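You operate a simulated robot arm through the tools that you are given. There is no shell and no other tool. Be economical: measure what you need, move in short steps, check, and stop when the job is done.

You run a simulated robot arm. Do the job below in one go: nothing can be reset, and whatever is moved stays where it is left.

Task
Put the can labelled "developer" from the shelf under the green table on the grey steel tray. Take the filter carton that says "coarse" from the top of the green table and leave it on the shelf under the green table. Fetch the white weight and stand it on top of the small silver flange. Close the cart drawer. Put the grey hand remote on the plate under the orange clamp. Put one of the pink cups from the counter top on top of the black weight. Fetch the white wipe from the counter top and set it on top of the gold flange. The order is free. Set down upright: can, filter carton, white weight.

The check looks at the end state, three seconds after you hand in, the way a careful person would. Anything else that was tipped, shoved, dropped, spilled or broken makes it a failure.

Robot
A 7-joint arm with a fingered hand on a trunk, on a base that drives. Base frame: it is fixed to the floor where the robot stands at the start and does not move with it; the origin is under the middle of the robot, x ahead of it, y to its left, z up; the surface under the hand at the start is at about z = 880. Units: mm, degrees, N and s.
Its first joint turns from -166.0 to 166.0 degrees. Places, roughly: black weight [750, -2750, 1000]; blue can, red can, white can [750, 250, 500]; cart drawer [-1600, 1900, 500]; filter carton [750, 750, 1000]; gold flange (8x8x9 cm) [500, -2400, 900]; grey hand remote (5x13x3 cm) [-1800, 2200, 1000]; pink cup [500, -2750, 750]; plate under the orange clamp [-1600, -400, 1000]; shelf under the green table [600, 300, 500]; small silver flange (6x6x3 cm) [-2700, 3000, 800]; steel tray (10x10x2 cm) [600, 500, 500]; white weight [-1750, 250, 250]; white wipe (7x6x2 cm) [500, -2200, 800]. Payload 4 kg.
The TCP is the grasp point between the finger pads, 30 mm short of the fingertips. In the tool frame z runs along the fingers and y along their closing line. Largest opening 104 mm; the body of the gripper starts 35 mm behind the TCP. The gripper is a hand of 4 fingers: y runs from the thumb to the fingers, the wrist lies at [-15, -113, -190] in the tool frame, and closing takes about 1.5 s.
Orientation is that of the tool frame in the base frame, as [roll, pitch, yaw] about the fixed x, y, z axes, in that order (R = Rz(yaw) Ry(pitch) Rx(roll)). With the fingers straight down and the wrist toward the robot, the tool's x, y and z point along [0, 1, 0], [1, 0, 0] and [0, 0, -1] of the base frame.

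Tools
- The arm moves only by the tool send_rows. Its argument "deltas" is a list of rows, each an object (a shift or turn left out is 0, a gripper value left out holds the last) with "translation": the shift along the tool's x, y, z in units of 40 mm (1.0 is 40 mm), a list of three; "rotation": the turn, a rotation vector about the tool's x, y, z in units of 8 degrees (1.0 is 8 degrees), a list of three. In form: [{"translation": [dx, dy, dz], "rotation": [wx, wy, wz]}, ...]. A call has 1 to 10 rows; each row shifts and turns the commanded pose from where the row before left it, along the tool's axes as they then stand. "gripper" is the finger opening in mm, from 0 to 104, set as the call begins (left out, the last holds). A call with a number of a shift or a turn outside -1 to 1 is refused whole. A row lasts 0.2 s, in which the tool goes at most 50 mm and 8.6 degrees; a call with a longer step from one row to the next is refused whole, and so is a gripper value outside its range. Where a pose cannot be reached the arm comes as near as it can. A force on the tool above 40 N (or 10 N above the force at the start of the call, whichever is more), or a blocked arm, ends the call early, and 0.2 s more pass. Each finger travels about 153 mm/s and halts on what it meets, pressing with about 31 N; the grip force reading is that of the motor and also rises with nothing between the fingers. The clock runs only during rows and for 0.2 s after the last one: add rows that do not move to give the fingers time. The reply holds the time, the measured pose of the TCP, the force on the tool along the base axes, the opening and the grip force, in the units named above and with some noise, with the torque about the TCP (base axes, N m) and any sound that the robot's microphone picked up, and new pictures: "pictures" is both (left out), scene, wrist or none.
- Cameras (640 x 400 px; columns grow to the right, rows downward): "scene" is now at [329.6, 208.2, 1239]; the picture's right is [0.09, -1.00, 0.00], its down [-0.48, -0.04, -0.88] and it looks along [0.87, 0.08, -0.48] (base axes); focal length 214 px, centre (320, 200). "wrist" rides on the gripper at [61, -92, -130] in the tool frame; the picture's right is [-0.81, 0.28, -0.52], its down [-0.53, -0.71, 0.46] and it looks along [-0.24, 0.64, 0.72] (tool axes); focal length 275 px, centre (320, 200). There is no depth. A picture from a camera that has moved, and an enlarged one, comes with that camera's place and axes in the base frame and with its lens.
- steer(legs): drives the robot by 1 to 6 legs, each [ahead, left, turn to the left] in mm, mm and degrees, along the robot's own axes; the way and the turn of a leg run together, so that a leg with both is an arc; at most 1500 mm and 180 degrees a leg. The arm and the cameras ride along, it lands a little off, and it stops where it bumps. It gives what a move gives, and a new picture of the scene camera.
- finger_targets(index, middle, ring, thumb_bend, thumb_turn): sets how far each is bent, from 0 (flat) to 1 (curled in); at 0.3 the hand is open as for a grip, at 0.7 the pads meet at the TCP. One left out holds its place. A second passes; each finger stops where it meets its share of the squeeze, and holds until it gets a number again. A gripper value or a shape takes the hand back. It gives what a move gives, with no picture; readings hold the bend of each and the force on the fingers (four entries, about 0 where the hand has none), thumb and palm. thumb_turn goes from beside the hand (0) to across from the fingers (1), as for a grip.
- preshape(shape): the hand has 4 fingers and takes this shape, open, in about a second: jaw (thumb against the fingers, like two jaws); tri (thumb and two fingers); tip (a fingertip pinch); poke (one finger out to press); point (the index stretched); flat (the hand flat); cup (the hand cupped); fist (a fist). The gripper value then closes the fingers along that shape, each until it touches; the sizes above hold for jaw. It gives what a move gives, with no picture.
- aim_head(pan, tilt): turns the head with the scene camera to pan (to the left, within 143 degrees either way) and tilt (down, from -29 to 69), counted from straight ahead of the robot. It gives what a move gives, and a new picture of the scene camera.
- close_up(camera, box): a new picture of the part [left, top, right, bottom] of that camera's present view, enlarged. The clock stands still meanwhile.
- finish_job(): hands the job in; it is judged then, once.

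Work in short steps. Places have to be worked out from the pictures, the camera data and where the tool is seen: move nearer, look again, correct. Check each grasp and each placing, and mend what went wrong. You have 196 turns and 260 pictures in all, those below and enlarged ones among them. Open the gripper and draw the arm clear of the work before you hand the job in, unless the task says otherwise.

The tools are called after ">>>" as a command line: name --argument value ..., lists and objects as JSON in quotes. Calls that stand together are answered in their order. send_rows: Moves the arm, as the interface text tells. Its arguments: {"type":"object","properties":{"deltas":{"type":"array","items":{"type":"object","properties":{"translation":{"type":"array","items":{"type":"number"}},"rotation":{"type":"array","items":{"type":"number"}}}}},"gripper":{"type":"number"},"pictures":{"type":"string","enum":["both","scene","wrist","none"]}},"required":["deltas"]} The other tools are called the same way: preshape (shape) gives the hand a shape; finger_targets (index, middle, ring, thumb_bend, thumb_turn) moves the fingers one by one; steer (legs) drives the base; aim_head (pan, tilt) turns the head that bears the scene camera; close_up (camera, box) takes an enlarged picture of a part of a camera's view; finish_job () hands the job in.

At the start:

```text
time: 0.0
tool_pos: [551.5, 164.8, 1154.0]
tool_rot: [180.0, 0.0, 90.1]
contact_force: [-0.3, -0.9, -0.8]
ft_torque: [-0.01, -0.01, 0.02]
opening: 103.6
grip_force: 0.1
shape: jaw
bend: [0.3, 0.3, 0.3, 0.3, 0.98]
finger forces: [0.0, 0.0, 0.0, 0.0, 0.0, 0.1]
robot x, y, heading: [-1.2, -0.4, -0.1]
head pan, tilt: [5.1, 28.6]
```

scene: 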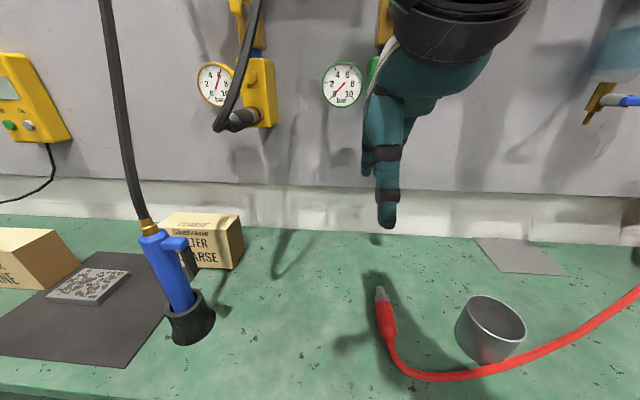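
wrist: 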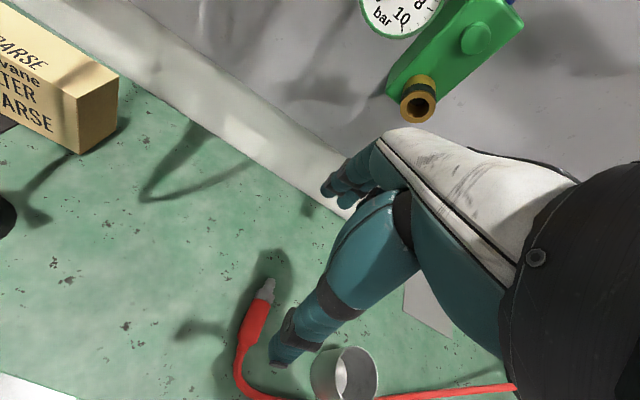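

The first pictures show the green table with two cartons, one reading "…COARSE". I look left to see both cartons.

>>> aim_head --pan 45 --tilt 35

>>> close_up --camera "scene" --box '[0, 0, 640, 400]'

```text
time: 1.1
tool_pos: [550.3, 164.2, 1155.8]
tool_rot: [180.0, 0.0, 90.0]
contact_force: [-0.2, 0.1, -0.6]
ft_torque: [0.03, 0.01, 0.04]
opening: 103.5
grip_force: 0.0
shape: jaw
bend: [0.3, 0.3, 0.3, 0.3, 0.98]
finger forces: [0.0, 0.0, 0.1, 0.0, 0.0, 0.1]
robot x, y, heading: [3.4, -2.0, 0.2]
head pan, tilt: [45.0, 35.0]
camera scene: at [301.3, 262.4, 1229.0], right [0.71, -0.71, 0.0], down [-0.41, -0.41, -0.82], along [0.58, 0.58, -0.57], focal length 214 px, centre (320, 200)
```

scene: 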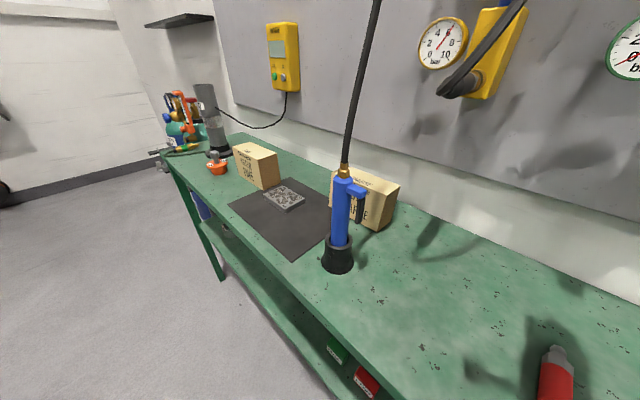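

```text
1.00 times, centred on (320, 200) of scene (not enlarged: the box is as wide or as high as the picture)
camera zoom: at [301.3, 262.4, 1229.0], right [0.71, -0.71, 0.0], down [-0.41, -0.41, -0.82], along [0.58, 0.58, -0.57], focal length 214 px, centre (320, 200)
```

zoom: 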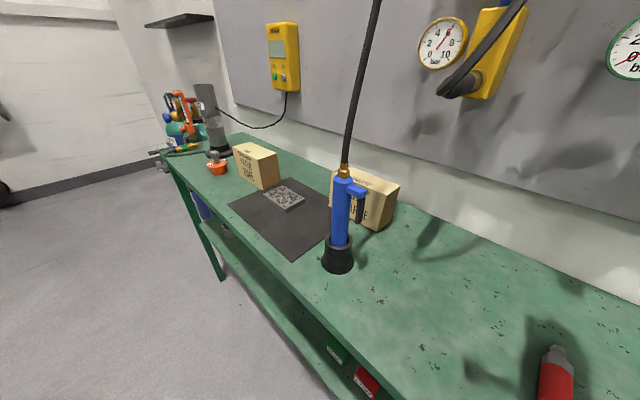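

Both cartons are visible. I read their labels, and look at the cans on the shelf.

>>> close_up --camera "scene" --box '[220, 130, 420, 255]'

>>> aim_head --pan 10 --tilt 66

```text
3.20 times, centred on (320, 192) of scene
camera zoom: at [301.3, 262.4, 1229.0], right [0.71, -0.71, 0.0], down [-0.41, -0.41, -0.82], along [0.58, 0.58, -0.57], focal length 686 px, centre (320, 224)
```

zoom: 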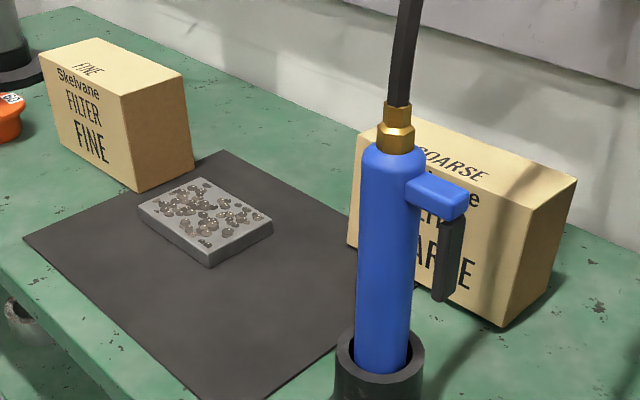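

```text
time: 2.1
tool_pos: [551.3, 163.5, 1155.1]
tool_rot: [179.9, 0.0, 90.0]
contact_force: [-0.2, 0.0, 0.3]
ft_torque: [0.01, 0.02, 0.01]
opening: 103.6
grip_force: 0.1
shape: jaw
bend: [0.3, 0.3, 0.3, 0.3, 0.98]
finger forces: [0.0, 0.1, 0.0, 0.1, 0.0, 0.1]
robot x, y, heading: [-0.7, -1.2, -0.2]
head pan, tilt: [10.0, 66.0]
camera scene: at [297.6, 210.5, 1188.1], right [0.17, -0.98, 0.0], down [-0.9, -0.16, -0.41], along [0.4, 0.07, -0.91], focal length 214 px, centre (320, 200)
```

scene: 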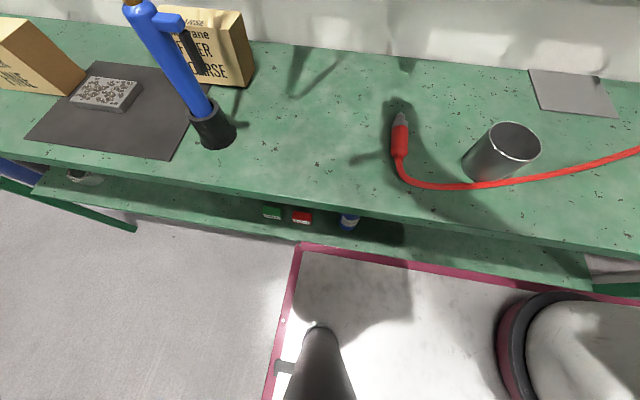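

Coarse carton is the one behind the blue tool. I back off to look at the shelf under the table.

>>> steer --legs '[[-700, 0, 0]]'

>>> aim_head --pan 15 --tilt 32

>>> close_up --camera "scene" --box '[160, 100, 480, 300]'

```text
time: 5.9
tool_pos: [-152.3, 167.5, 1154.4]
tool_rot: [-180.0, 0.2, 90.8]
contact_force: [-0.6, -0.1, 0.7]
ft_torque: [0.02, 0.0, -0.04]
opening: 103.6
grip_force: 0.1
shape: jaw
bend: [0.3, 0.3, 0.3, 0.3, 0.98]
finger forces: [0.0, 0.0, 0.0, 0.1, 0.1, 0.0]
robot x, y, heading: [-703.0, -8.6, 0.9]
head pan, tilt: [10.0, 66.0]
camera scene: at [-406.2, 209.7, 1188.0], right [0.19, -0.98, 0.0], down [-0.9, -0.17, -0.41], along [0.4, 0.08, -0.91], focal length 214 px, centre (320, 200)
```

scene: 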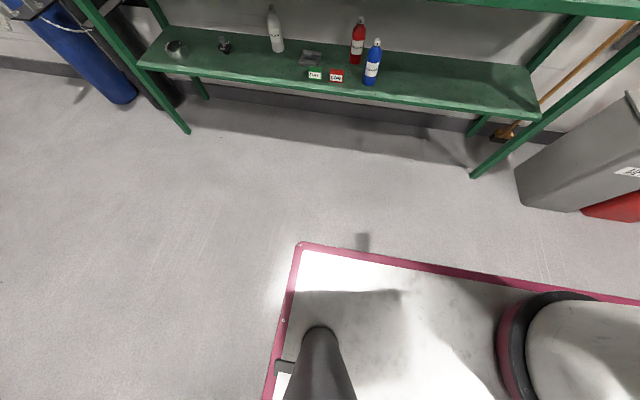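

```text
time: 6.9
tool_pos: [-151.2, 165.6, 1155.9]
tool_rot: [180.0, 0.0, 90.8]
contact_force: [-0.6, 0.7, 0.2]
ft_torque: [0.02, -0.03, 0.0]
opening: 103.8
grip_force: 0.0
shape: jaw
bend: [0.3, 0.3, 0.3, 0.3, 0.98]
finger forces: [0.0, 0.1, 0.1, 0.0, 0.0, 0.0]
robot x, y, heading: [-702.6, -4.4, 0.5]
head pan, tilt: [15.0, 32.0]
camera scene: at [-378.4, 223.0, 1233.5], right [0.27, -0.96, 0.0], down [-0.51, -0.14, -0.85], along [0.82, 0.23, -0.53], focal length 214 px, centre (320, 200)
```

scene: 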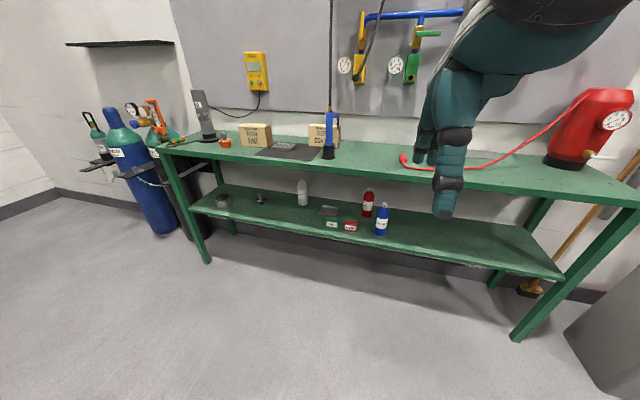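

```text
2.00 times, centred on (320, 200) of scene
camera zoom: at [-378.4, 223.0, 1233.5], right [0.27, -0.96, 0.0], down [-0.51, -0.14, -0.85], along [0.82, 0.23, -0.53], focal length 429 px, centre (320, 200)
```

zoom: 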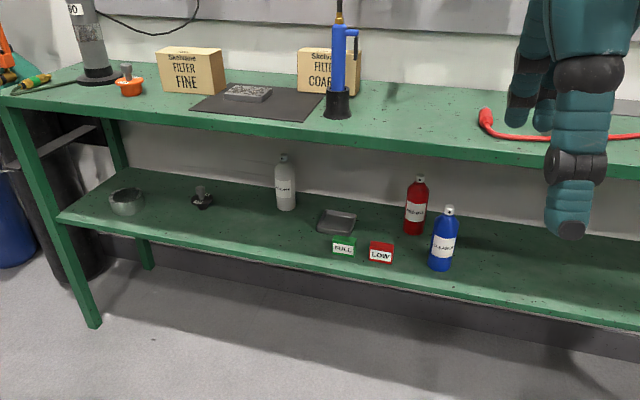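

Cans: white, red and blue; tray behind the FULL/LOW blocks. I zoom to read the labels.

>>> close_up --camera "scene" --box '[340, 170, 420, 250]'

>>> close_up --camera "scene" --box '[280, 170, 360, 250]'

```text
5.00 times, centred on (380, 210) of scene
camera zoom: at [-378.4, 223.0, 1233.5], right [0.27, -0.96, 0.0], down [-0.51, -0.14, -0.85], along [0.82, 0.23, -0.53], focal length 1072 px, centre (20, 150)
```

zoom: 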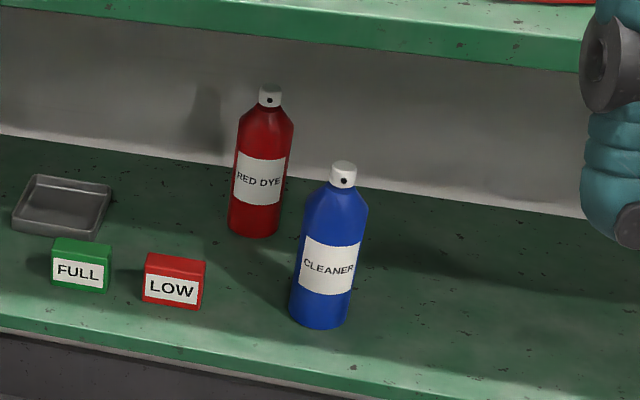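

```text
5.00 times, centred on (320, 210) of scene
camera zoom: at [-378.4, 223.0, 1233.5], right [0.27, -0.96, 0.0], down [-0.51, -0.14, -0.85], along [0.82, 0.23, -0.53], focal length 1072 px, centre (320, 150)
```

zoom: 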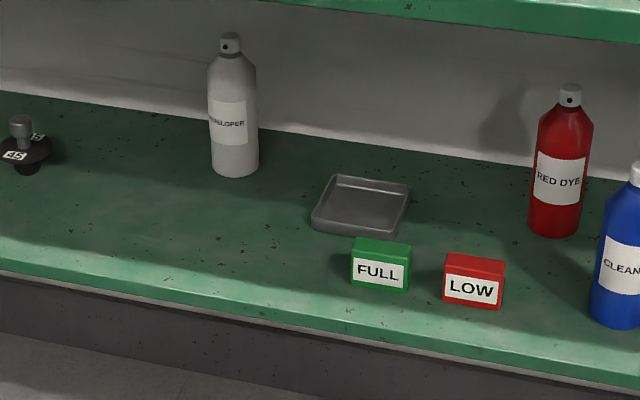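

White can is "developer" (~[663,621] on shelf z≈510, ~57 mm wide, 180 high), tray ~[610,449]. For the coarse carton (~x 649–733, y 433–576) I plan to grip from its right side, so I turn the hand to point left‑down.

>>> send_rows --deltas '[{"rotation": [0, 1, 0]}, {"rotation": [0, 1, 0]}, {"rotation": [0, 1, 0]}, {"rotation": [0, 1, 0]}, {"rotation": [0, 1, 0]}, {"rotation": [0, 1, 0]}, {"rotation": [0, 1, 0]}]' --pictures "none"

>>> steer --legs '[[0, 30, 0], [600, 0, 0]]'

>>> aim_head --pan 25 --tilt 35

```text
time: 8.5
tool_pos: [-137.9, 176.0, 1171.4]
tool_rot: [-180.0, -56.1, 90.8]
contact_force: [0.7, 0.5, -0.1]
ft_torque: [0.01, 0.0, 0.01]
opening: 103.8
grip_force: 0.0
shape: jaw
bend: [0.3, 0.3, 0.3, 0.3, 0.98]
finger forces: [0.1, 0.1, 0.1, 0.0, 0.0, 0.1]
out of reach, approached as far as the arm can: row 6, 7
robot x, y, heading: [-704.7, -5.0, 0.6]
head pan, tilt: [15.0, 32.0]
```

```text
time: 12.3
tool_pos: [454.9, 215.1, 1171.5]
tool_rot: [-179.8, -55.9, 90.6]
contact_force: [-0.6, -0.2, -0.5]
ft_torque: [0.03, 0.02, 0.0]
opening: 103.6
grip_force: 0.1
shape: jaw
bend: [0.3, 0.3, 0.3, 0.3, 0.98]
finger forces: [0.0, 0.0, 0.1, 0.0, 0.0, 0.0]
robot x, y, heading: [-110.7, 32.3, 1.0]
head pan, tilt: [15.0, 32.0]
camera scene: at [214.3, 261.4, 1233.6], right [0.27, -0.96, 0.0], down [-0.51, -0.14, -0.85], along [0.82, 0.23, -0.53], focal length 214 px, centre (320, 200)
```

scene: 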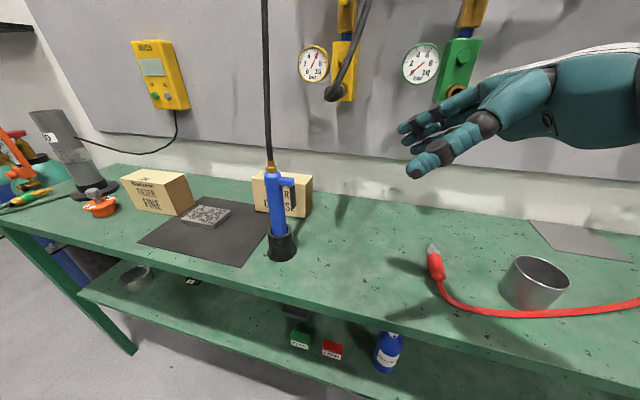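

```text
time: 13.0
tool_pos: [454.5, 213.7, 1173.0]
tool_rot: [-179.8, -55.9, 90.6]
contact_force: [0.5, -0.7, 0.2]
ft_torque: [0.0, 0.01, 0.01]
opening: 103.6
grip_force: 0.1
shape: jaw
bend: [0.3, 0.3, 0.3, 0.3, 0.98]
finger forces: [0.1, 0.0, 0.0, 0.1, 0.1, 0.0]
robot x, y, heading: [-106.7, 30.9, 0.9]
head pan, tilt: [25.0, 35.0]
camera scene: at [207.4, 275.3, 1229.0], right [0.43, -0.9, 0.0], down [-0.52, -0.25, -0.82], along [0.74, 0.36, -0.57], focal length 214 px, centre (320, 200)
```

scene: 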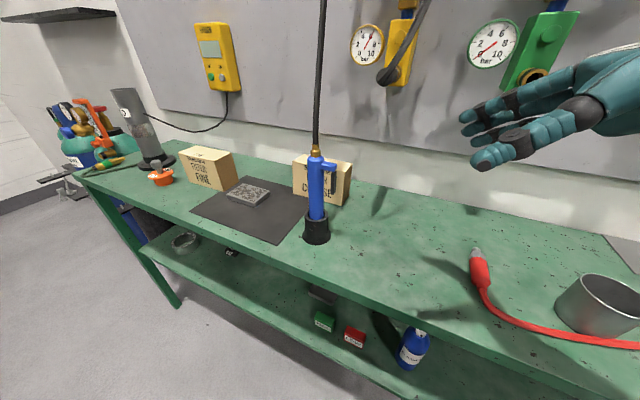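

I drive forward 105 mm, with the hand still high, then lower it to the right of the carton.

>>> steer --legs '[[107, 0, -0.9]]'

>>> close_up --camera "scene" --box '[120, 100, 360, 250]'

```text
time: 14.2
tool_pos: [566.0, 203.5, 1171.9]
tool_rot: [-180.0, -55.9, 89.8]
contact_force: [0.2, -0.1, 0.4]
ft_torque: [0.03, -0.01, -0.01]
opening: 103.8
grip_force: 0.1
shape: jaw
bend: [0.3, 0.3, 0.3, 0.3, 0.98]
finger forces: [0.0, 0.0, 0.1, 0.0, 0.1, 0.1]
robot x, y, heading: [-0.5, 31.8, -0.2]
head pan, tilt: [25.0, 35.0]
camera scene: at [318.9, 270.1, 1229.0], right [0.42, -0.91, 0.0], down [-0.52, -0.24, -0.82], along [0.74, 0.34, -0.57], focal length 214 px, centre (320, 200)
```

scene: 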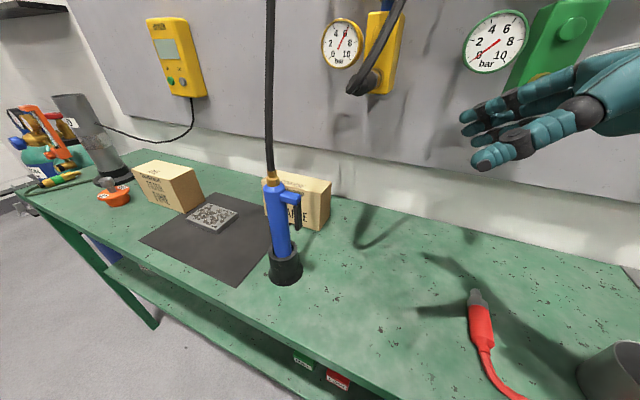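

```text
2.67 times, centred on (240, 175) of scene
camera zoom: at [318.9, 270.1, 1229.0], right [0.42, -0.91, 0.0], down [-0.52, -0.24, -0.82], along [0.74, 0.34, -0.57], focal length 572 px, centre (533, 267)
```

zoom: 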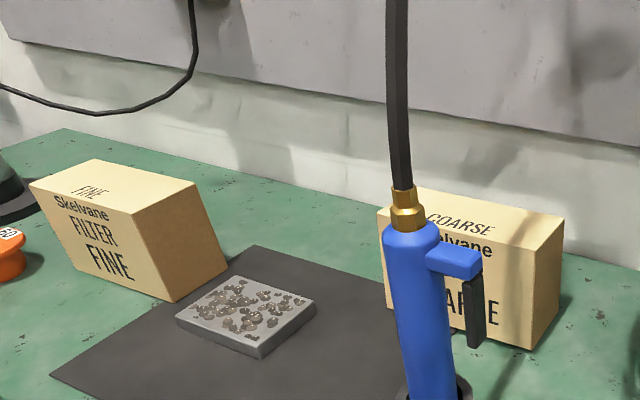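

Carton: right face y≈431, x 653–740, top z≈988. I lower the hand to just right of it at [695,340,962].

>>> send_rows --deltas '[{"translation": [-0.35, 0.46, 0.82]}, {"translation": [-0.35, 0.46, 0.82]}, {"translation": [-0.35, 0.46, 0.82]}, {"translation": [-0.35, 0.46, 0.82]}, {"translation": [-0.35, 0.46, 0.82]}, {"translation": [-0.35, 0.46, 0.82]}, {"translation": [-0.35, 0.46, 0.82]}, {}]' --pictures "both"

```text
time: 16.0
tool_pos: [695.6, 338.0, 961.6]
tool_rot: [180.0, -56.0, 89.8]
contact_force: [-0.5, 0.5, 0.0]
ft_torque: [0.01, 0.03, 0.02]
opening: 103.7
grip_force: 0.0
shape: jaw
bend: [0.3, 0.3, 0.3, 0.3, 0.98]
finger forces: [0.0, 0.1, 0.1, 0.1, 0.1, 0.0]
robot x, y, heading: [-0.8, 38.1, -0.2]
head pan, tilt: [25.0, 35.0]
camera scene: at [318.9, 270.2, 1228.9], right [0.42, -0.91, 0.0], down [-0.52, -0.24, -0.82], along [0.74, 0.34, -0.57], focal length 214 px, centre (320, 200)
camera wrist: at [602.3, 266.1, 1084.5], right [0.27, -0.88, -0.38], down [-0.71, 0.08, -0.7], along [0.65, 0.46, -0.61], focal length 275 px, centre (320, 200)
```

scene: 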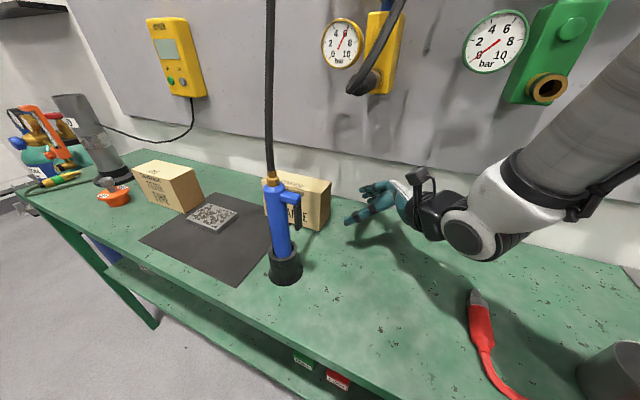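
wrist: 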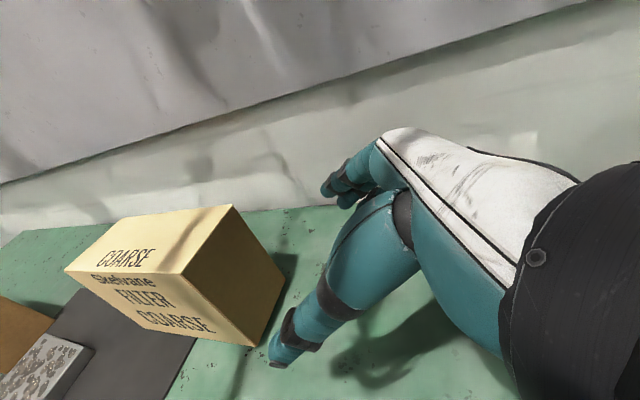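

Pose is right. I slide the hand left 107 mm so the fingers straddle the carton's right end.

>>> send_rows --deltas '[{"translation": [0.5, 0, 0.74]}, {"translation": [0.5, 0, 0.74]}, {"translation": [0.5, 0, 0.74]}, {}]' --pictures "both"

```text
time: 17.0
tool_pos: [693.9, 445.3, 963.7]
tool_rot: [-179.8, -55.9, 89.7]
contact_force: [0.4, 0.1, -0.4]
ft_torque: [0.0, -0.01, 0.07]
opening: 103.8
grip_force: 0.1
shape: jaw
bend: [0.3, 0.3, 0.3, 0.3, 0.98]
finger forces: [0.1, 0.0, 0.0, 0.0, 0.5, 0.0]
robot x, y, heading: [1.9, 33.4, -0.2]
head pan, tilt: [25.0, 35.0]
camera scene: at [318.9, 270.2, 1228.9], right [0.42, -0.91, 0.0], down [-0.52, -0.24, -0.82], along [0.74, 0.34, -0.57], focal length 214 px, centre (320, 200)
camera wrist: at [601.8, 373.1, 1085.4], right [0.27, -0.88, -0.38], down [-0.71, 0.08, -0.7], along [0.65, 0.46, -0.61], focal length 275 px, centre (320, 200)
```

scene: 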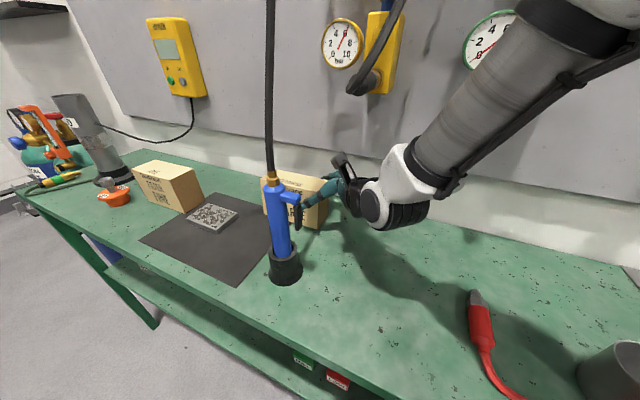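
wrist: 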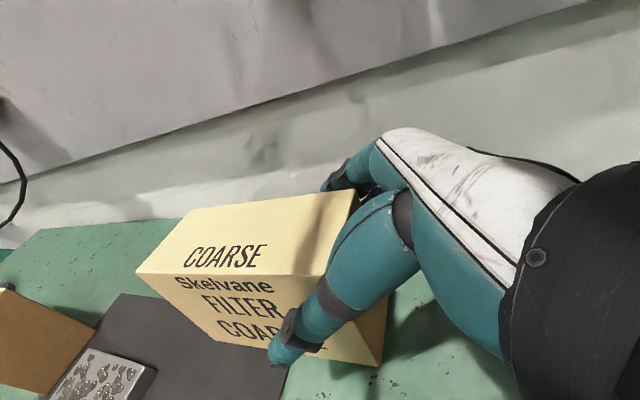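

Thumb is in front and fingers behind the carton's right end. I close the hand.

>>> send_rows --deltas '[{}, {}, {}, {}, {}, {}, {}, {}]' --gripper 60 --pictures "wrist"

```text
time: 18.8
tool_pos: [694.8, 445.3, 963.3]
tool_rot: [-179.8, -55.8, 89.5]
contact_force: [-0.3, -0.2, -1.3]
ft_torque: [0.02, 0.0, 0.01]
opening: 59.5
grip_force: 30.8
shape: jaw
bend: [0.74, 0.43, 0.4, 0.64, 1.0]
finger forces: [15.8, 8.6, 3.8, 0.0, 28.3, 0.0]
robot x, y, heading: [-5.0, 33.1, -0.3]
head pan, tilt: [25.0, 35.0]
camera wrist: at [601.8, 372.8, 1085.4], right [0.27, -0.88, -0.38], down [-0.71, 0.08, -0.7], along [0.65, 0.46, -0.61], focal length 275 px, centre (320, 200)
```

wrist: 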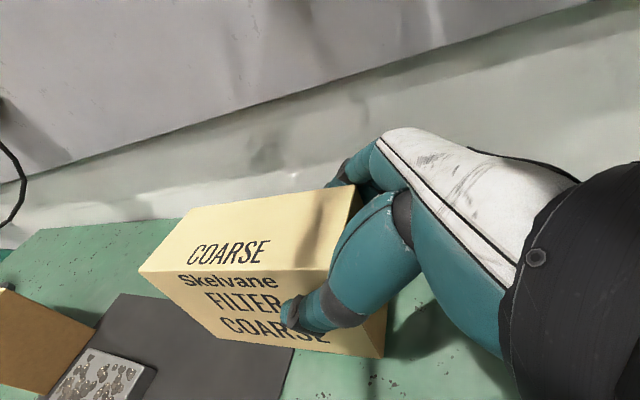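

Held with ~30 N. I lift 40 mm to test.

>>> send_rows --deltas '[{}, {}, {"translation": [0.42, 0, -0.28]}, {"translation": [0.42, 0, -0.28]}, {}, {}]' --gripper 30 --pictures "both"

```text
time: 20.2
tool_pos: [695.1, 446.0, 1002.7]
tool_rot: [-179.8, -55.8, 89.6]
contact_force: [-0.7, -0.2, -3.1]
ft_torque: [-0.18, -0.01, 0.01]
opening: 60.4
grip_force: 30.5
shape: jaw
bend: [0.74, 0.43, 0.39, 0.64, 1.0]
finger forces: [17.4, 8.8, 4.1, 0.0, 29.5, 0.1]
robot x, y, heading: [-1.6, 32.4, -0.2]
head pan, tilt: [25.0, 35.0]
camera scene: at [319.0, 270.3, 1228.9], right [0.42, -0.91, 0.0], down [-0.52, -0.24, -0.82], along [0.74, 0.34, -0.57], focal length 214 px, centre (320, 200)
camera wrist: at [602.0, 373.7, 1125.2], right [0.27, -0.88, -0.38], down [-0.71, 0.08, -0.7], along [0.65, 0.46, -0.61], focal length 275 px, centre (320, 200)
```

scene: 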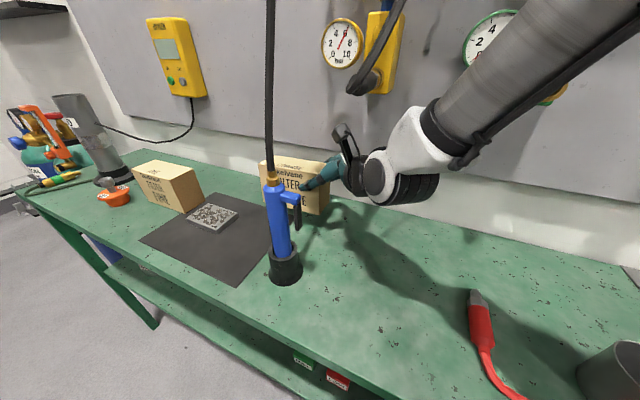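
wrist: 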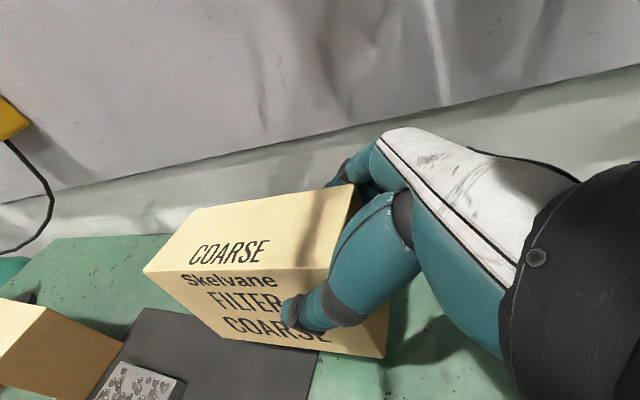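

Carton lifted and level. I raise it further and shift it right past the blue tool before backing out.

>>> send_rows --deltas '[{"translation": [0.55, 0, -0.37]}, {"translation": [0.55, 0, -0.37]}, {"translation": [0.55, 0, -0.37]}, {"translation": [-0.52, 0, -0.77]}, {"translation": [-0.52, 0, -0.77]}, {"translation": [-0.52, 0, -0.77]}, {"translation": [-0.52, 0, -0.77]}, {"translation": [-0.52, 0, -0.77]}, {"translation": [-0.52, 0, -0.77]}, {"translation": [-0.52, 0, -0.77]}]' --pictures "scene"

```text
time: 22.4
tool_pos: [693.7, 188.2, 1080.3]
tool_rot: [-179.8, -55.8, 89.7]
contact_force: [0.1, -0.4, -3.4]
ft_torque: [-0.19, -0.02, -0.01]
opening: 59.9
grip_force: 30.9
shape: jaw
bend: [0.74, 0.43, 0.4, 0.64, 1.0]
finger forces: [17.3, 8.6, 3.9, 0.1, 29.1, 0.0]
robot x, y, heading: [0.3, 34.8, -0.6]
head pan, tilt: [25.0, 35.0]
camera scene: at [319.0, 270.4, 1228.9], right [0.42, -0.91, 0.0], down [-0.52, -0.24, -0.82], along [0.74, 0.34, -0.57], focal length 214 px, centre (320, 200)
```

scene: 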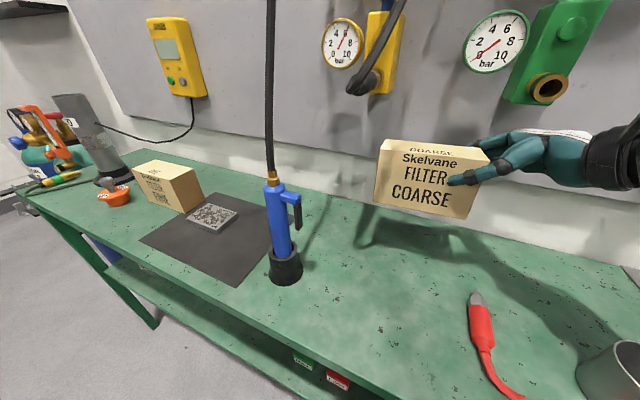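

Clear of the blue tool. I back off 550 mm and move right 250 mm.

>>> steer --legs '[[-550, 0, 0.6], [0, -250, 0]]'

>>> send_rows --deltas '[{"translation": [-0.82, 0, 0.55]}, {"translation": [-0.82, 0, 0.55]}, {"translation": [-0.82, 0, 0.55]}, {"translation": [-0.82, 0, 0.55]}, {"translation": [-0.82, 0, 0.55]}, {"translation": [-0.82, 0, 0.55]}, {"translation": [-0.82, 0, 0.55]}, {"translation": [-0.82, 0, 0.55]}, {"translation": [-0.82, 0, 0.55]}, {"translation": [-0.82, 0, 0.55]}]' --pictures "scene"

```text
time: 27.0
tool_pos: [143.9, -61.0, 1082.1]
tool_rot: [-179.8, -55.9, 90.1]
contact_force: [-0.1, 0.8, -3.6]
ft_torque: [-0.11, 0.0, -0.01]
opening: 60.3
grip_force: 30.7
shape: jaw
bend: [0.74, 0.43, 0.4, 0.64, 1.0]
finger forces: [17.3, 8.6, 3.9, 0.0, 29.2, 0.1]
robot x, y, heading: [-551.6, -218.6, 0.1]
head pan, tilt: [25.0, 35.0]
camera scene: at [-231.6, 18.7, 1228.9], right [0.42, -0.91, 0.0], down [-0.52, -0.24, -0.82], along [0.74, 0.35, -0.57], focal length 214 px, centre (320, 200)
```

scene: 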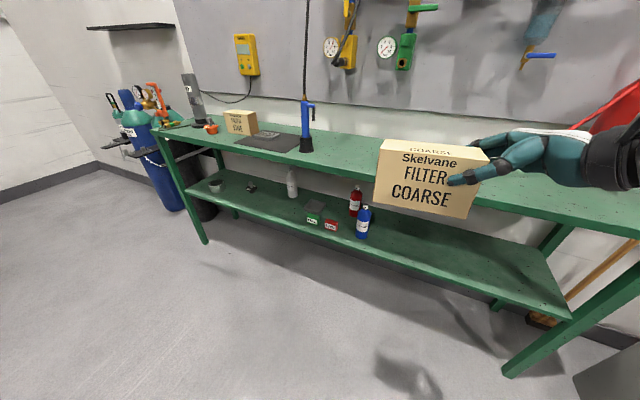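

```text
time: 29.2
tool_pos: [145.7, -61.9, 686.9]
tool_rot: [-179.9, -55.9, 90.0]
contact_force: [0.2, -0.5, -2.2]
ft_torque: [-0.14, 0.0, 0.03]
opening: 60.1
grip_force: 30.8
shape: jaw
bend: [0.74, 0.43, 0.4, 0.64, 1.0]
finger forces: [17.2, 8.5, 4.0, 0.1, 29.2, 0.0]
robot x, y, heading: [-550.0, -220.8, 0.1]
head pan, tilt: [25.0, 35.0]
camera scene: at [-231.7, 18.8, 1228.9], right [0.43, -0.91, 0.0], down [-0.52, -0.24, -0.82], along [0.74, 0.35, -0.57], focal length 214 px, centre (320, 200)
```

scene: 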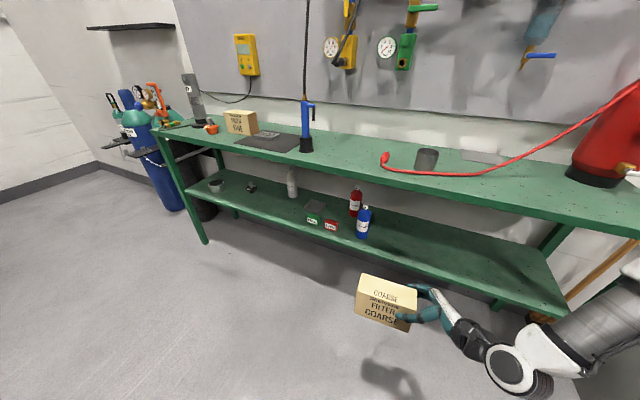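

Hand works low. I lower to z≈640, then drive in under the table.

>>> send_rows --deltas '[{"translation": [-0.49, 0, 0.33]}, {"translation": [-0.49, 0, 0.33]}]' --pictures "none"

>>> steer --legs '[[0, -70, 0], [280, 0, 0]]'

>>> aim_head --pan 5 --tilt 45

```text
time: 29.8
tool_pos: [143.9, -63.2, 637.4]
tool_rot: [179.9, -55.9, 90.2]
contact_force: [0.4, -0.6, -2.4]
ft_torque: [-0.15, 0.01, 0.02]
opening: 60.0
grip_force: 31.1
shape: jaw
bend: [0.74, 0.43, 0.4, 0.64, 1.0]
finger forces: [17.2, 8.5, 4.0, 0.1, 29.1, 0.0]
robot x, y, heading: [-549.1, -221.6, 0.1]
head pan, tilt: [25.0, 35.0]
```

```text
time: 32.4
tool_pos: [425.2, -134.2, 639.0]
tool_rot: [-179.8, -55.9, 89.9]
contact_force: [-0.4, -0.1, -2.6]
ft_torque: [-0.17, -0.02, 0.0]
opening: 59.8
grip_force: 31.4
shape: jaw
bend: [0.74, 0.43, 0.4, 0.64, 1.0]
finger forces: [17.2, 8.5, 4.0, 0.0, 29.1, 0.0]
robot x, y, heading: [-271.0, -288.3, 0.1]
head pan, tilt: [25.0, 35.0]
camera scene: at [48.3, -51.7, 1228.9], right [0.42, -0.91, 0.0], down [-0.52, -0.24, -0.82], along [0.74, 0.35, -0.57], focal length 214 px, centre (320, 200)
```

scene: 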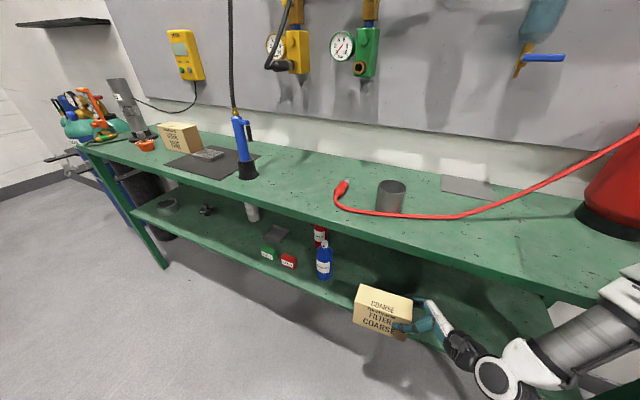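

```text
time: 33.2
tool_pos: [422.9, -134.1, 638.9]
tool_rot: [-179.9, -55.9, 90.0]
contact_force: [-0.5, -0.1, -2.2]
ft_torque: [-0.17, -0.04, -0.02]
opening: 60.1
grip_force: 30.8
shape: jaw
bend: [0.74, 0.43, 0.4, 0.64, 1.0]
finger forces: [17.2, 8.5, 4.0, 0.0, 29.1, 0.0]
robot x, y, heading: [-272.4, -290.0, 0.0]
head pan, tilt: [5.0, 45.0]
camera scene: at [49.5, -81.8, 1214.1], right [0.09, -1.0, 0.0], down [-0.7, -0.06, -0.71], along [0.7, 0.06, -0.71], focal length 214 px, centre (320, 200)
```

scene: 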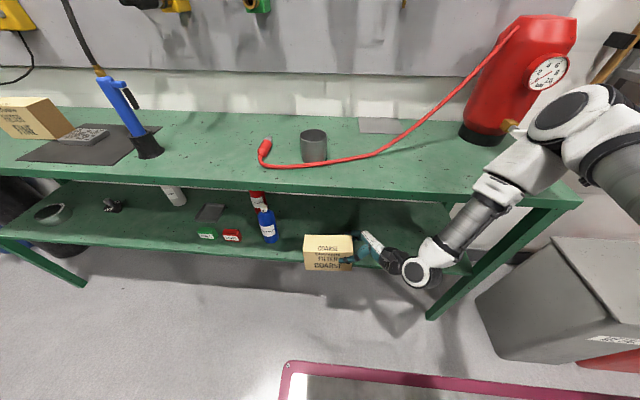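

The forearm stands steep and would hit the table's front edge. I back the robot off 180 mm and extend the arm forward instead, so that it slants more.

>>> steer --legs '[[-180, 0, 0]]'

>>> send_rows --deltas '[{"translation": [0, 1, 0]}, {"translation": [0, 1, 0]}, {"translation": [0, 1, 0]}, {"translation": [0, 1, 0]}, {"translation": [0, 0.8, 0]}, {}]' --pictures "scene"

```text
time: 34.7
tool_pos: [244.7, -133.3, 639.2]
tool_rot: [-179.8, -56.0, 90.2]
contact_force: [0.1, 0.2, -2.9]
ft_torque: [-0.12, -0.01, -0.03]
opening: 59.5
grip_force: 31.3
shape: jaw
bend: [0.74, 0.43, 0.4, 0.64, 1.0]
finger forces: [17.2, 8.5, 4.0, 0.0, 29.1, 0.1]
robot x, y, heading: [-449.5, -291.3, 0.4]
head pan, tilt: [5.0, 45.0]
camera scene: at [-129.2, -81.5, 1214.1], right [0.09, -1.0, 0.0], down [-0.7, -0.06, -0.71], along [0.7, 0.06, -0.71], focal length 214 px, centre (320, 200)
```

scene: 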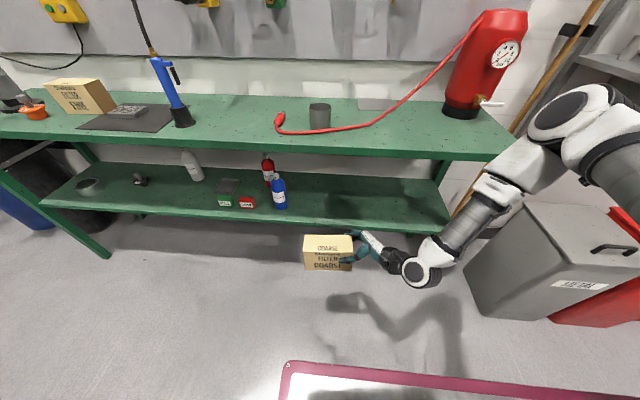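

```text
time: 36.1
tool_pos: [436.6, -131.0, 638.5]
tool_rot: [-179.7, -55.9, 90.1]
contact_force: [-0.3, 0.3, -2.7]
ft_torque: [-0.18, 0.03, 0.01]
opening: 59.9
grip_force: 31.1
shape: jaw
bend: [0.74, 0.43, 0.4, 0.64, 1.0]
finger forces: [17.4, 8.5, 4.0, 0.0, 29.5, 0.1]
robot x, y, heading: [-444.3, -289.6, 0.4]
head pan, tilt: [5.0, 45.0]
camera scene: at [-129.2, -81.6, 1214.1], right [0.09, -1.0, 0.0], down [-0.7, -0.06, -0.71], along [0.7, 0.06, -0.71], focal length 214 px, centre (320, 200)
```

scene: 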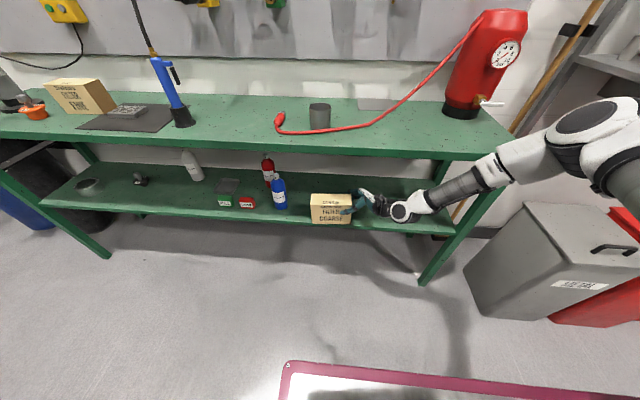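

Good reach. I extend another 56 mm and check clearance from the leg and edge.

>>> send_rows --deltas '[{"translation": [0, 0.7, 0]}, {"translation": [0, 0.7, 0]}, {}]' --pictures "both"

>>> close_up --camera "scene" --box '[240, 120, 640, 320]'

```text
time: 36.9
tool_pos: [491.1, -131.2, 638.6]
tool_rot: [-179.7, -55.9, 90.0]
contact_force: [-1.5, 0.1, -3.3]
ft_torque: [-0.16, -0.01, 0.0]
opening: 60.0
grip_force: 31.4
shape: jaw
bend: [0.74, 0.43, 0.4, 0.64, 1.0]
finger forces: [17.4, 8.6, 4.0, 0.0, 29.5, 0.0]
robot x, y, heading: [-450.7, -292.3, 0.2]
head pan, tilt: [5.0, 45.0]
camera scene: at [-129.2, -81.5, 1214.1], right [0.09, -1.0, 0.0], down [-0.7, -0.06, -0.71], along [0.7, 0.06, -0.71], focal length 214 px, centre (320, 200)
camera wrist: at [399.3, -204.1, 760.3], right [0.28, -0.88, -0.38], down [-0.71, 0.08, -0.7], along [0.64, 0.47, -0.61], focal length 275 px, centre (320, 200)
```

scene: 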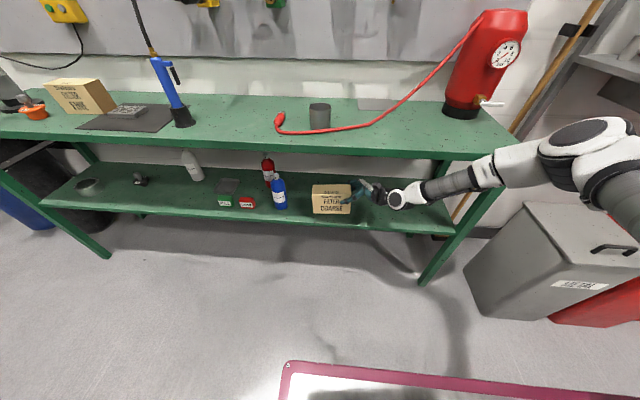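
wrist: 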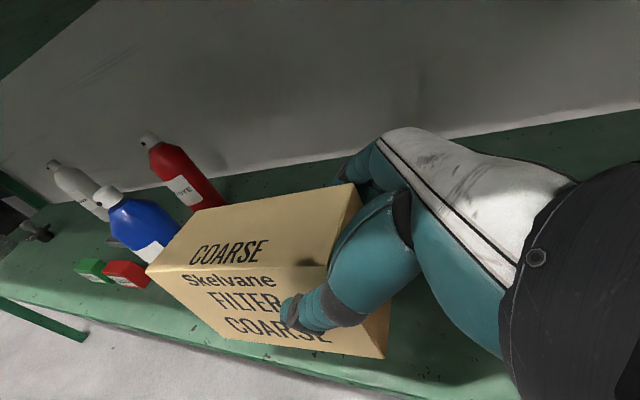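

```text
1.60 times, centred on (440, 220) of scene
camera zoom: at [-129.2, -81.5, 1214.1], right [0.09, -1.0, 0.0], down [-0.7, -0.06, -0.71], along [0.7, 0.06, -0.71], focal length 343 px, centre (128, 168)
```

zoom: 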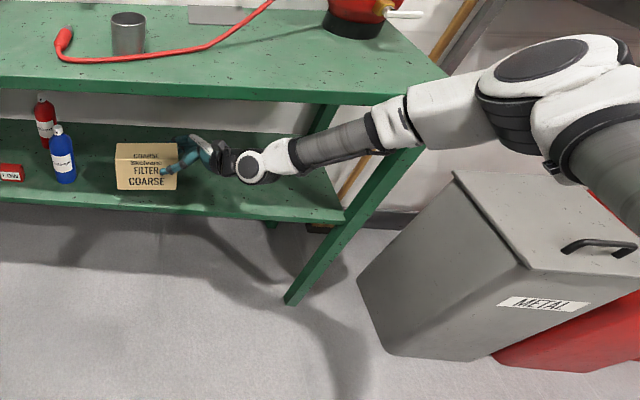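

Forearm runs clear in front of the edge. I extend 35 mm more and lower toward the shelf.

>>> send_rows --deltas '[{"translation": [0, 0.9, 0]}, {"translation": [-0.4, 0, 0.27]}, {"translation": [-0.2, 0, 0.135]}, {"translation": [-0.2, 0, 0.135]}, {}]' --pictures "both"

```text
time: 38.1
tool_pos: [528.0, -132.2, 599.3]
tool_rot: [-179.8, -55.9, 90.1]
contact_force: [1.5, 0.0, -2.7]
ft_torque: [-0.15, -0.01, 0.03]
opening: 60.1
grip_force: 31.1
shape: jaw
bend: [0.74, 0.43, 0.4, 0.64, 1.0]
finger forces: [17.4, 8.6, 4.1, 0.1, 29.7, 0.0]
robot x, y, heading: [-447.4, -288.8, 0.2]
head pan, tilt: [5.0, 45.0]
camera scene: at [-129.2, -81.6, 1214.1], right [0.09, -1.0, 0.0], down [-0.7, -0.06, -0.71], along [0.7, 0.06, -0.71], focal length 214 px, centre (320, 200)
camera wrist: at [435.4, -205.5, 721.7], right [0.28, -0.88, -0.38], down [-0.71, 0.08, -0.7], along [0.64, 0.47, -0.61], focal length 275 px, centre (320, 200)
```

scene: 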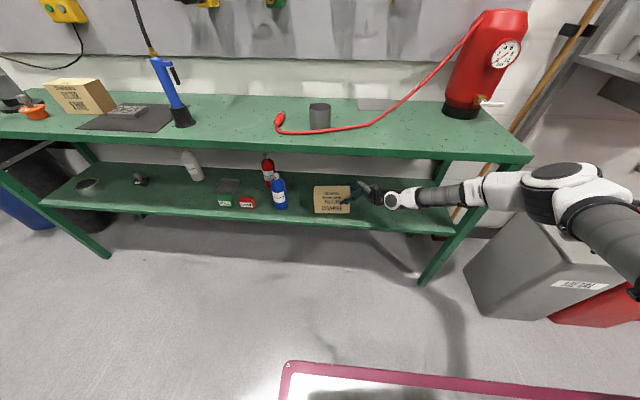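
wrist: 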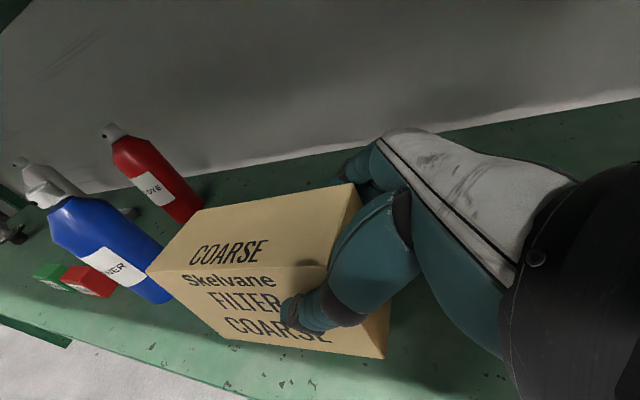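

Bottom is near the shelf. I creep down in small steps until I feel contact.

>>> send_rows --deltas '[{"translation": [-0.08, 0, 0.056]}, {"translation": [-0.08, 0, 0.056]}, {"translation": [-0.08, 0, 0.056]}, {}]' --pictures "none"

```text
time: 39.1
tool_pos: [528.1, -134.2, 588.3]
tool_rot: [-179.9, -55.9, 90.1]
contact_force: [0.1, -1.2, -2.3]
ft_torque: [-0.13, -0.01, 0.02]
opening: 59.7
grip_force: 30.7
shape: jaw
bend: [0.74, 0.43, 0.4, 0.64, 1.0]
finger forces: [17.4, 8.6, 4.1, 0.1, 29.6, 0.1]
robot x, y, heading: [-447.1, -290.8, 0.2]
head pan, tilt: [5.0, 45.0]
```

No contact yet; continue down.

>>> send_rows --deltas '[{"translation": [-0.08, 0, 0.056]}, {"translation": [-0.08, 0, 0.056]}, {"translation": [-0.08, 0, 0.056]}, {"translation": [-0.06, 0, 0.04]}, {}]' --pictures "wrist"

```text
time: 40.3
tool_pos: [528.5, -131.2, 573.4]
tool_rot: [-179.8, -56.0, 90.0]
contact_force: [-0.2, -0.4, -1.4]
ft_torque: [0.0, -0.07, -0.01]
opening: 59.9
grip_force: 30.7
shape: jaw
bend: [0.74, 0.43, 0.4, 0.64, 1.0]
finger forces: [17.0, 8.7, 4.1, 0.1, 29.6, 0.0]
robot x, y, heading: [-448.7, -287.4, 0.2]
head pan, tilt: [5.0, 45.0]
camera wrist: at [436.6, -204.9, 695.8], right [0.28, -0.88, -0.38], down [-0.71, 0.08, -0.7], along [0.64, 0.47, -0.61], focal length 275 px, centre (320, 200)
```

wrist: 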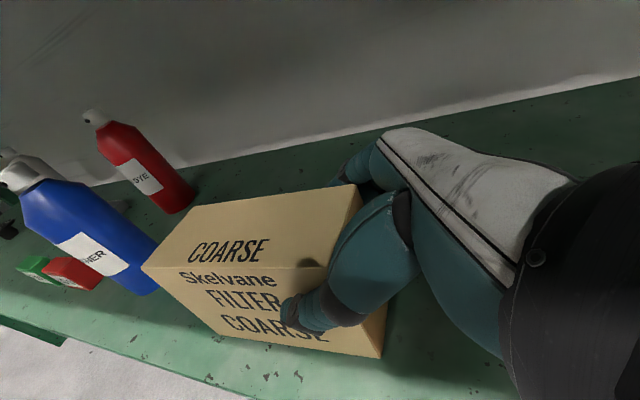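

Torque relaxed: contact beginning, so the shelf is at z≈490. I press 3 mm more and read.

>>> send_rows --deltas '[{"translation": [-0.06, 0, 0.04]}, {}]' --pictures "none"

```text
time: 40.9
tool_pos: [529.3, -132.4, 572.4]
tool_rot: [-179.9, -56.0, 90.1]
contact_force: [-1.2, -2.4, 7.0]
ft_torque: [0.15, -0.22, 0.05]
opening: 59.8
grip_force: 31.1
shape: jaw
bend: [0.74, 0.43, 0.4, 0.64, 0.99]
finger forces: [16.9, 8.4, 4.0, 0.0, 30.5, 0.1]
robot x, y, heading: [-448.6, -289.4, 0.1]
head pan, tilt: [5.0, 45.0]
```

Firm contact on the shelf. I open the hand gently.

>>> send_rows --deltas '[{}, {}, {}, {}, {}, {}]' --gripper 104 --pictures "wrist"

```text
time: 42.3
tool_pos: [528.9, -132.3, 571.4]
tool_rot: [-179.8, -55.9, 90.0]
contact_force: [0.7, 0.0, -0.1]
ft_torque: [0.01, 0.01, 0.0]
opening: 103.9
grip_force: 0.1
shape: jaw
bend: [0.3, 0.3, 0.3, 0.3, 0.98]
finger forces: [0.0, 0.0, 0.1, 0.0, 0.0, 0.0]
robot x, y, heading: [-449.3, -290.6, 0.3]
head pan, tilt: [5.0, 45.0]
camera wrist: at [436.3, -204.7, 693.0], right [0.28, -0.88, -0.38], down [-0.71, 0.08, -0.7], along [0.64, 0.47, -0.61], focal length 275 px, centre (320, 200)
```

wrist: 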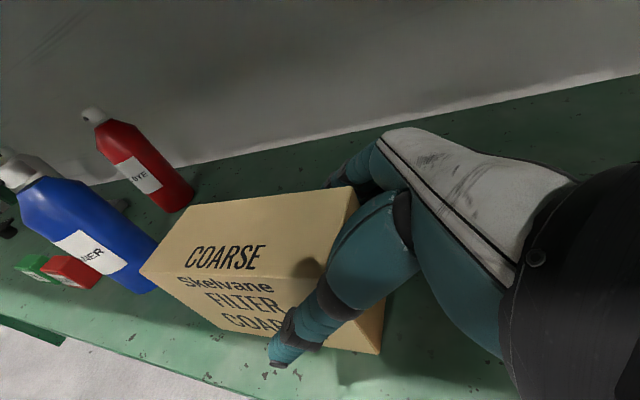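

Carton stands free and upright. I retreat along the fingers, then back the base out.

>>> send_rows --deltas '[{"translation": [0, 0, -0.8]}, {"translation": [0, 0, -0.8]}, {"translation": [0, 0, -0.8]}, {"translation": [0, 0, -0.8]}, {}]' --pictures "none"

>>> steer --legs '[[-330, 0, 0]]'

>>> close_up --camera "scene" --box '[60, 60, 460, 310]'

```text
time: 43.5
tool_pos: [529.1, -238.5, 642.8]
tool_rot: [-180.0, -56.0, 90.3]
contact_force: [0.0, 0.3, -0.3]
ft_torque: [0.01, -0.03, 0.0]
opening: 103.7
grip_force: 0.0
shape: jaw
bend: [0.3, 0.3, 0.3, 0.3, 0.98]
finger forces: [0.0, 0.1, 0.0, 0.0, 0.0, 0.0]
robot x, y, heading: [-450.1, -291.9, 0.4]
head pan, tilt: [5.0, 45.0]
```

```text
time: 45.7
tool_pos: [195.6, -234.4, 641.4]
tool_rot: [-179.9, -55.9, 90.5]
contact_force: [0.6, -0.6, -0.7]
ft_torque: [0.01, 0.0, 0.02]
opening: 103.6
grip_force: 0.1
shape: jaw
bend: [0.3, 0.3, 0.3, 0.3, 0.98]
finger forces: [0.0, 0.0, 0.0, 0.1, 0.0, 0.0]
robot x, y, heading: [-781.0, -289.5, 0.6]
head pan, tilt: [5.0, 45.0]
camera scene: at [-464.0, -81.8, 1214.1], right [0.1, -1.0, 0.0], down [-0.7, -0.07, -0.71], along [0.7, 0.07, -0.71], focal length 214 px, centre (320, 200)
```

scene: 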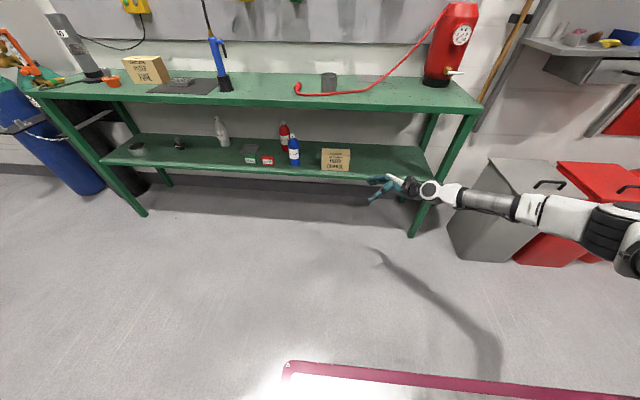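

```text
1.60 times, centred on (260, 185) of scene
camera zoom: at [-464.0, -81.8, 1214.1], right [0.1, -1.0, 0.0], down [-0.7, -0.07, -0.71], along [0.7, 0.07, -0.71], focal length 343 px, centre (416, 224)
```

zoom: 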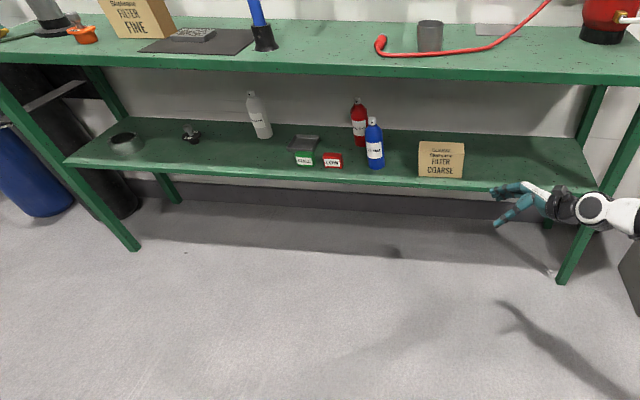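

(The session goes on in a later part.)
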